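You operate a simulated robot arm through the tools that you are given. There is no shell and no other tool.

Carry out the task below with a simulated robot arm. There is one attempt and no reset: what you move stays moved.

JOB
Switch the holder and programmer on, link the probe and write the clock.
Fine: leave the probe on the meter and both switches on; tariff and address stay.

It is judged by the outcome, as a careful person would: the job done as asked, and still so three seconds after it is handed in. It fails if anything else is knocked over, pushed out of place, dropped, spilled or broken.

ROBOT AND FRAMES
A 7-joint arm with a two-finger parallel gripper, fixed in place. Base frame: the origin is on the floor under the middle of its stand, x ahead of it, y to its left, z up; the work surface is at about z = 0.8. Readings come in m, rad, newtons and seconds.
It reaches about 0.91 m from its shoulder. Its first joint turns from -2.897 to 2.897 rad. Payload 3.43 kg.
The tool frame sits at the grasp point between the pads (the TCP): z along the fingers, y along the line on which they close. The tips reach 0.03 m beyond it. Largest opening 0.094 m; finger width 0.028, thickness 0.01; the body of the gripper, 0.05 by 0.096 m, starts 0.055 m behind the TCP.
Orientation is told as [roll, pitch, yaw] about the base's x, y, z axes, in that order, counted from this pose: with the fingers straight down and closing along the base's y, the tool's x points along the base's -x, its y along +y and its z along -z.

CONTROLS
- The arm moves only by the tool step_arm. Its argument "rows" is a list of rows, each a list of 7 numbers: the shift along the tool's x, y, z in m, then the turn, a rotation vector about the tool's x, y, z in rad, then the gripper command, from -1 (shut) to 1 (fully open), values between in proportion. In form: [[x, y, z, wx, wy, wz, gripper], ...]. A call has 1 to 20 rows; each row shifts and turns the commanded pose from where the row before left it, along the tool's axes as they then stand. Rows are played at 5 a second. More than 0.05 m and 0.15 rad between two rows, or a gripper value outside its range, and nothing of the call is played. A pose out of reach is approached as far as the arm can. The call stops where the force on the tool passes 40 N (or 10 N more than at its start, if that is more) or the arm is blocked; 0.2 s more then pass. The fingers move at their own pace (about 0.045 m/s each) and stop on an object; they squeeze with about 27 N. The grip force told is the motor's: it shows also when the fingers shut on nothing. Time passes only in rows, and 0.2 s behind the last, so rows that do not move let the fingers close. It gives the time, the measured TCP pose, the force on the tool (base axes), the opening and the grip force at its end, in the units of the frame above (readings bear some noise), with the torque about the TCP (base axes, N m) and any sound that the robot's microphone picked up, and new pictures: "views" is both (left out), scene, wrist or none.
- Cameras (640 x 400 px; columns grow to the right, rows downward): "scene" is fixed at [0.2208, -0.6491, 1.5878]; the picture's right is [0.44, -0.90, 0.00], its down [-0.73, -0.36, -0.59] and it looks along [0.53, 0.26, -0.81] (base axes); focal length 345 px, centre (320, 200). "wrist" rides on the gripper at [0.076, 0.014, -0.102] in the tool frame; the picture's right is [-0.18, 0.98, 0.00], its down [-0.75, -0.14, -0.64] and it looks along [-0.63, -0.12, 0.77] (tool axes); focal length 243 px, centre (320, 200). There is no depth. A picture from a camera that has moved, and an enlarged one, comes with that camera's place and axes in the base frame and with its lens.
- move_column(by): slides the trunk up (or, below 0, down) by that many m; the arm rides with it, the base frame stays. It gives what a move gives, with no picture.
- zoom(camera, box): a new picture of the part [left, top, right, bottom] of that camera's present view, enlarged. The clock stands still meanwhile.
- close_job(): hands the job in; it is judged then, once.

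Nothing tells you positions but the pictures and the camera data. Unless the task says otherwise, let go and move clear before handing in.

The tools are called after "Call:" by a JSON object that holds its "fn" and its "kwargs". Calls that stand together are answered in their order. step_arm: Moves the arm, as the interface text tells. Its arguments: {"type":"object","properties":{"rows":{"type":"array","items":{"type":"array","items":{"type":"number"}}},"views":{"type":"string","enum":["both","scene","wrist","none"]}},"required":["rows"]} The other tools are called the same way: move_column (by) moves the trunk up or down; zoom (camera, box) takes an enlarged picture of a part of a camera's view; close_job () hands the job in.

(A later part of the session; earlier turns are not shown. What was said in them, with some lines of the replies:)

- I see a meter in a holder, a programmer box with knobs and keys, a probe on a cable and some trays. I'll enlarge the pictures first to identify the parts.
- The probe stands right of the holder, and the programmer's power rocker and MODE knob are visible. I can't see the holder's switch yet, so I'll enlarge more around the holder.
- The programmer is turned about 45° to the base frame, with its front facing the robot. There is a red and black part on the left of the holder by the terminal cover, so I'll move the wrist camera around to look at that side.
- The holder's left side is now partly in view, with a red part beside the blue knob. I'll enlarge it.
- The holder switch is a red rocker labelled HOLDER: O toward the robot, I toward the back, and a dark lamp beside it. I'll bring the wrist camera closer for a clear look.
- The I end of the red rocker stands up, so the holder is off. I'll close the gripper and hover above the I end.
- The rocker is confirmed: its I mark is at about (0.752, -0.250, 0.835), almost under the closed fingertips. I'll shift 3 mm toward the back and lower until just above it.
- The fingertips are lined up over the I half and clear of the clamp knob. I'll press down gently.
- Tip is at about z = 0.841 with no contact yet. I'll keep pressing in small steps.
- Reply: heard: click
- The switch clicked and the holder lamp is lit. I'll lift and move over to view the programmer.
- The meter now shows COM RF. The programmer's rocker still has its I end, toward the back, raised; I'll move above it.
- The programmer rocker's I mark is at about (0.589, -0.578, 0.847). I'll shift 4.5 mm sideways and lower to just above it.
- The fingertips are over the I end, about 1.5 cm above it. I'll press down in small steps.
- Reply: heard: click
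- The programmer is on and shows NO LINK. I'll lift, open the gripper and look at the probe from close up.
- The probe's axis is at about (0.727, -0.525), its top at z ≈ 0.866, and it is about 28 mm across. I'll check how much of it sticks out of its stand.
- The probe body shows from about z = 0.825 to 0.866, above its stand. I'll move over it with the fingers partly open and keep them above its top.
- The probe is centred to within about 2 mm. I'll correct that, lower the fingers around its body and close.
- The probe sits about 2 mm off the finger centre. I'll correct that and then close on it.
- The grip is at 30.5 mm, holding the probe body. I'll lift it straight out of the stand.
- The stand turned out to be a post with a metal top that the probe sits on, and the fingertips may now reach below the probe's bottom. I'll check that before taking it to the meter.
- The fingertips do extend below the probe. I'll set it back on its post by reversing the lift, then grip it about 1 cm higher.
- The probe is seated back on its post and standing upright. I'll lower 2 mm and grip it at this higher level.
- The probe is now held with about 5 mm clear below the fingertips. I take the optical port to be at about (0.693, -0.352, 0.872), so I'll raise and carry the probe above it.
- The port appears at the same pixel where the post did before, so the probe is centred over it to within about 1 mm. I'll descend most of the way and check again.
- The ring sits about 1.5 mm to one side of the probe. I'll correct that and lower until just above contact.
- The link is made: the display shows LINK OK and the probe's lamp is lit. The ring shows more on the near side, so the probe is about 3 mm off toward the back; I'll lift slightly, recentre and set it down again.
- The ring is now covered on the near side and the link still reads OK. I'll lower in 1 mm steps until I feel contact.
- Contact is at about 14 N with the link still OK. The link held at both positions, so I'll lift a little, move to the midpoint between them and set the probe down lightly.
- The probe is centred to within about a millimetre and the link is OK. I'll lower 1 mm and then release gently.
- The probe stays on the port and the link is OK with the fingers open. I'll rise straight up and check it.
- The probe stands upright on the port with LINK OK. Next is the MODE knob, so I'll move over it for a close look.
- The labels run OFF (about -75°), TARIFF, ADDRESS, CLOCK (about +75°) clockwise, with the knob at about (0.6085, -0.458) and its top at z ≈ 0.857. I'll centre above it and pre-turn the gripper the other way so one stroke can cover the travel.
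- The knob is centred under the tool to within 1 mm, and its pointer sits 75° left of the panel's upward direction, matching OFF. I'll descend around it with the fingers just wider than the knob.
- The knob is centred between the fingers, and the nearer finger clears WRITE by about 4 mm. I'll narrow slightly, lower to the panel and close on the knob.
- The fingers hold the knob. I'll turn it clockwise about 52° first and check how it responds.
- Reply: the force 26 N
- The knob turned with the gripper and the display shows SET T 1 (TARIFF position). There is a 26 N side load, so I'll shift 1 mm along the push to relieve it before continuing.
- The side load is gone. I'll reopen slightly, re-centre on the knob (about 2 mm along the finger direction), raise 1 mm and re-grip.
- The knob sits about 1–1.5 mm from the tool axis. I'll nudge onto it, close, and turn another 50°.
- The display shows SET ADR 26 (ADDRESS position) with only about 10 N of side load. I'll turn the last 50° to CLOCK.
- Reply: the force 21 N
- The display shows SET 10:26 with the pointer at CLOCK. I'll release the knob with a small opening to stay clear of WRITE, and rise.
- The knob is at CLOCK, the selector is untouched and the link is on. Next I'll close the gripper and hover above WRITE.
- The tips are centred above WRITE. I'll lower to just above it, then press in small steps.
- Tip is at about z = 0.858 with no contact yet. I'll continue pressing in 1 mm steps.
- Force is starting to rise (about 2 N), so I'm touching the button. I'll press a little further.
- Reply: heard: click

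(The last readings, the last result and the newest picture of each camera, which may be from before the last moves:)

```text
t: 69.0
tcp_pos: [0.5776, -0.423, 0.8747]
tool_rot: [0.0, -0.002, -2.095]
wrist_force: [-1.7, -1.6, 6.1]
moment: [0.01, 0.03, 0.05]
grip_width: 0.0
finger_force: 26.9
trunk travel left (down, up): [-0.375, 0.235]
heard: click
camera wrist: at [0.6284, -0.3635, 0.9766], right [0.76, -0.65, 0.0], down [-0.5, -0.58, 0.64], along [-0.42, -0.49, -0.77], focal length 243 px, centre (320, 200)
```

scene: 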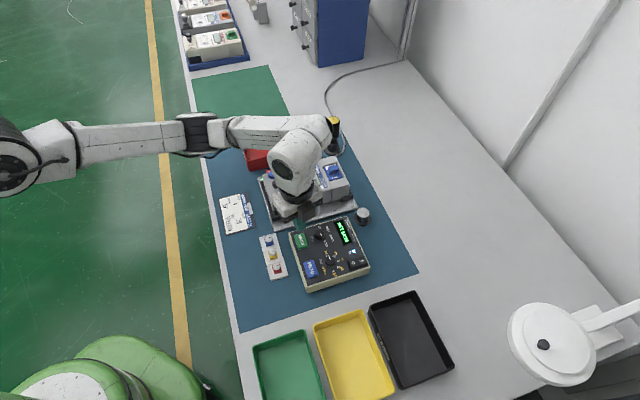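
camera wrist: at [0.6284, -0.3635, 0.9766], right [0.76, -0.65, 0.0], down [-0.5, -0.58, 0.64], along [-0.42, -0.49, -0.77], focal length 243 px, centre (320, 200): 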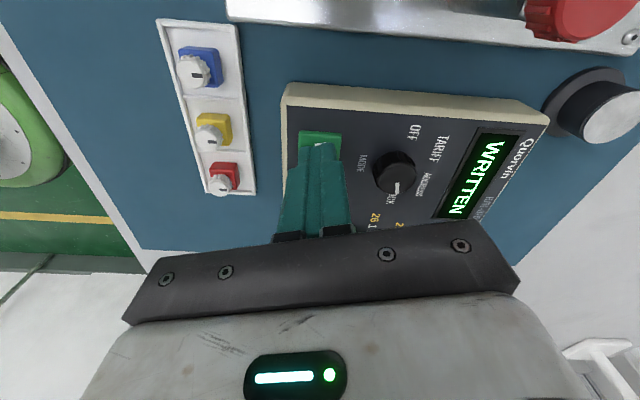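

The button clicked and the display shows WRITTEN. I'll lift straight up, move away and check the final state.

Call:
{"fn": "step_arm", "kwargs": {"rows": [[0, 0, -0.01, 0, 0, 0, -1], [0, 0, -0.02, 0, 0, 0, -1], [0, 0, -0.03, 0, 0, 0, -1], [0, 0, -0.04, 0, 0, 0, -1], [0, 0, -0.04, 0, 0, 0, -1], [0, 0, 0, 0, 0, 0.0, -1]], "views": "both"}}

Call:
{"fn": "zoom", "kwargs": {"camera": "scene", "box": [260, 150, 380, 290]}}

```text
t: 70.4
tcp_pos: [0.5752, -0.4241, 1.0144]
tool_rot: [0.0, -0.001, -2.096]
wrist_force: [0.1, -0.6, 0.2]
moment: [-0.01, 0.01, -0.05]
grip_width: 0.0002
finger_force: 27.6
trunk travel left (down, up): [-0.375, 0.235]
camera wrist: at [0.6275, -0.3645, 1.1174], right [0.76, -0.65, 0.0], down [-0.5, -0.58, 0.64], along [-0.42, -0.49, -0.77], focal length 243 px, centre (320, 200)
```

scene: 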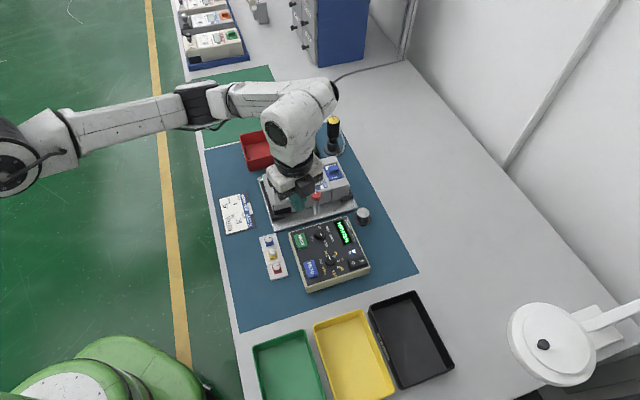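
wrist: 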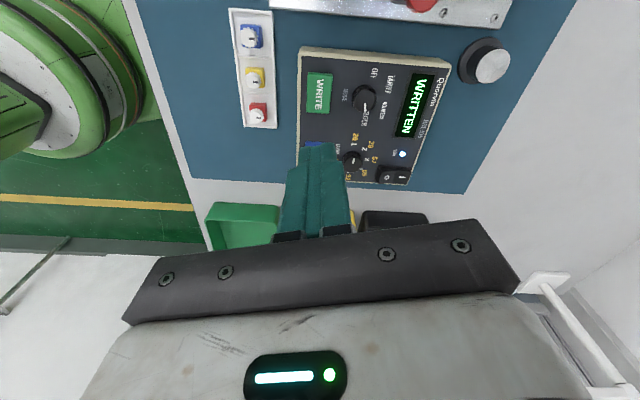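

```text
2.86 times, centred on (320, 220) of scene
camera zoom: at [0.2208, -0.6491, 1.5878], right [0.44, -0.9, 0.0], down [-0.73, -0.36, -0.59], along [0.53, 0.26, -0.81], focal length 986 px, centre (320, 143)
```

zoom: 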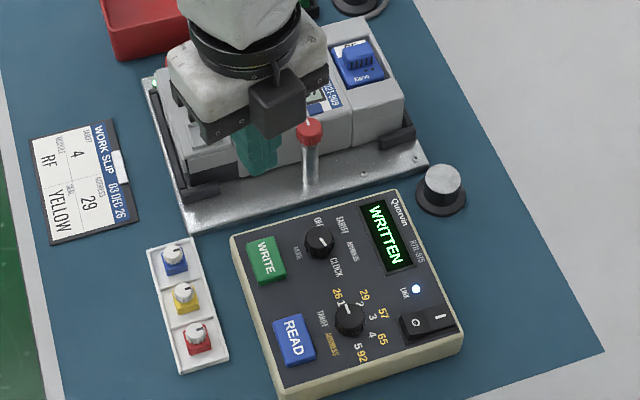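

Call:
{"fn": "step_arm", "kwargs": {"rows": [[0.0102, -0.0387, -0.01, 0, 0, 0, -1], [0.0102, -0.0387, -0.01, 0, 0, 0, -1], [0.0102, -0.0387, -0.01, 0, 0, 0, -1], [0.0102, -0.0387, -0.01, 0, 0, 0, -1], [0.0102, -0.0387, -0.01, 0, 0, 0, -1], [0, 0, 0, 0, 0, -0.131, -0.5], [0, 0, 0, 0, 0, -0.131, 0], [0, 0, 0, 0, 0, -0.131, 0], [0, 0, 0, 0, 0, -0.131, 0], [0, 0, 0, 0, 0, -0.131, 0], [0, 0, 0, 0, 0, -0.131, 0], [0, 0, 0, 0, 0, -0.131, 0], [0, 0, 0, 0, 0, -0.131, 0], [0, 0, 0, 0, 0, -0.131, 0], [0, 0, 0, 0, 0, -0.131, 0], [0, 0, 0, 0, 0, 0, 0]], "views": "both"}}

Call:
{"fn": "zoom", "kwargs": {"camera": "scene", "box": [250, 130, 380, 290]}}

Call:
{"fn": "zoom", "kwargs": {"camera": "scene", "box": [262, 155, 352, 215]}}

```text
t: 73.8
tcp_pos: [0.4355, -0.2819, 1.0634]
tool_rot: [0.0, 0.0, -0.782]
wrist_force: [-0.4, 0.0, -0.4]
moment: [0.01, -0.05, 0.0]
grip_width: 0.0471
finger_force: 0.1
trunk travel left (down, up): [-0.375, 0.235]
camera wrist: at [0.3924, -0.2169, 1.1661], right [0.82, 0.57, 0.0], down [0.43, -0.63, 0.64], along [0.36, -0.53, -0.77], focal length 243 px, centre (320, 200)
```

scene: 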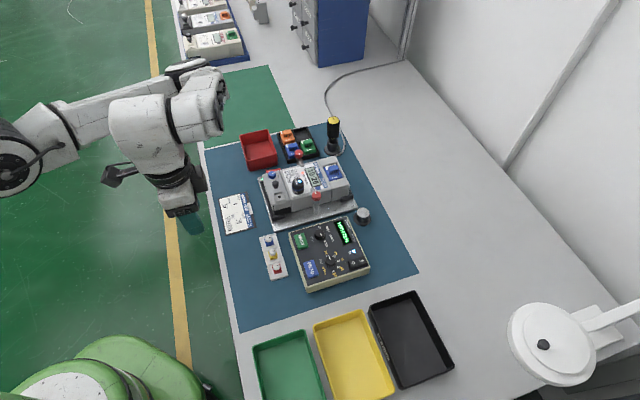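
wrist: 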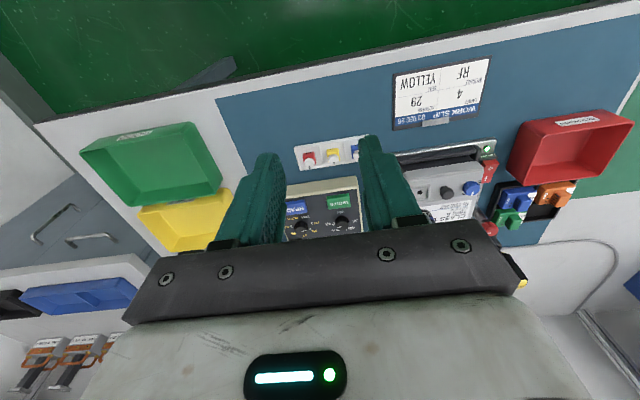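

```text
2.50 times, centred on (315, 210) of scene
camera zoom: at [0.2208, -0.6491, 1.5878], right [0.44, -0.9, 0.0], down [-0.73, -0.36, -0.59], along [0.53, 0.26, -0.81], focal length 863 px, centre (332, 175)
```

zoom: 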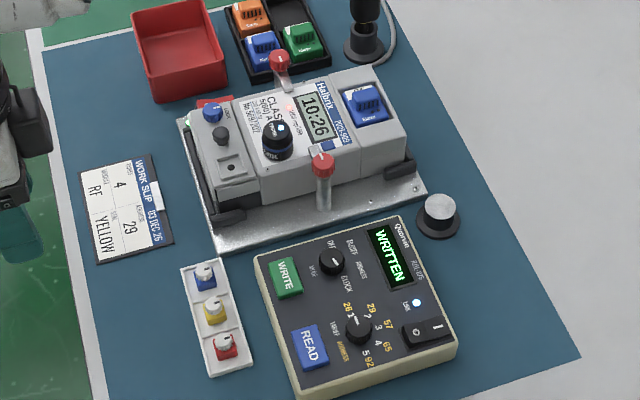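

```text
6.67 times, centred on (307, 185) of scene
camera zoom: at [0.2208, -0.6491, 1.5878], right [0.44, -0.9, 0.0], down [-0.73, -0.36, -0.59], along [0.53, 0.26, -0.81], focal length 2300 px, centre (407, 300)
```

zoom: 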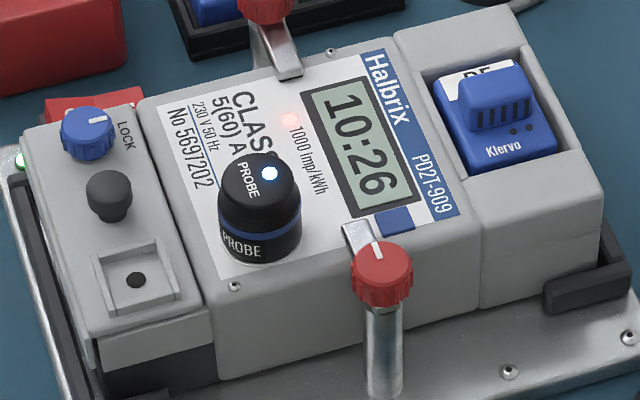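

The meter now shows 10:26, the programmer shows WRITTEN with its link lamp lit, and both switches are on. The probe stands on the port and the arm is clear, so I'm handing in.

Call:
{"fn": "close_job", "kwargs": {}}

```text
The job is handed in.
```

The clock is written: the meter shows 10:26 and the programmer shows WRITTEN. The hand-in was accepted, but no verdict came back.

- **Switches:** the holder and programmer are both on. The holder's lamp is lit and the programmer's display is live.
- **Probe:** it stands on the meter's optical port, within about a millimetre or two of centre. The link lamp is lit. I first gripped it too low, so I set it back on its post and re-gripped it higher before placing it.
- **Clock:** I turned the MODE knob from OFF to CLOCK and pressed WRITE once. The knob is still at CLOCK.
- **Tariff and address:** the knob passed through both positions on the way to CLOCK, but I wrote nothing there. I left the selector knob alone.

Nothing else appears to have been knocked or moved, and the arm is clear of the bench items.
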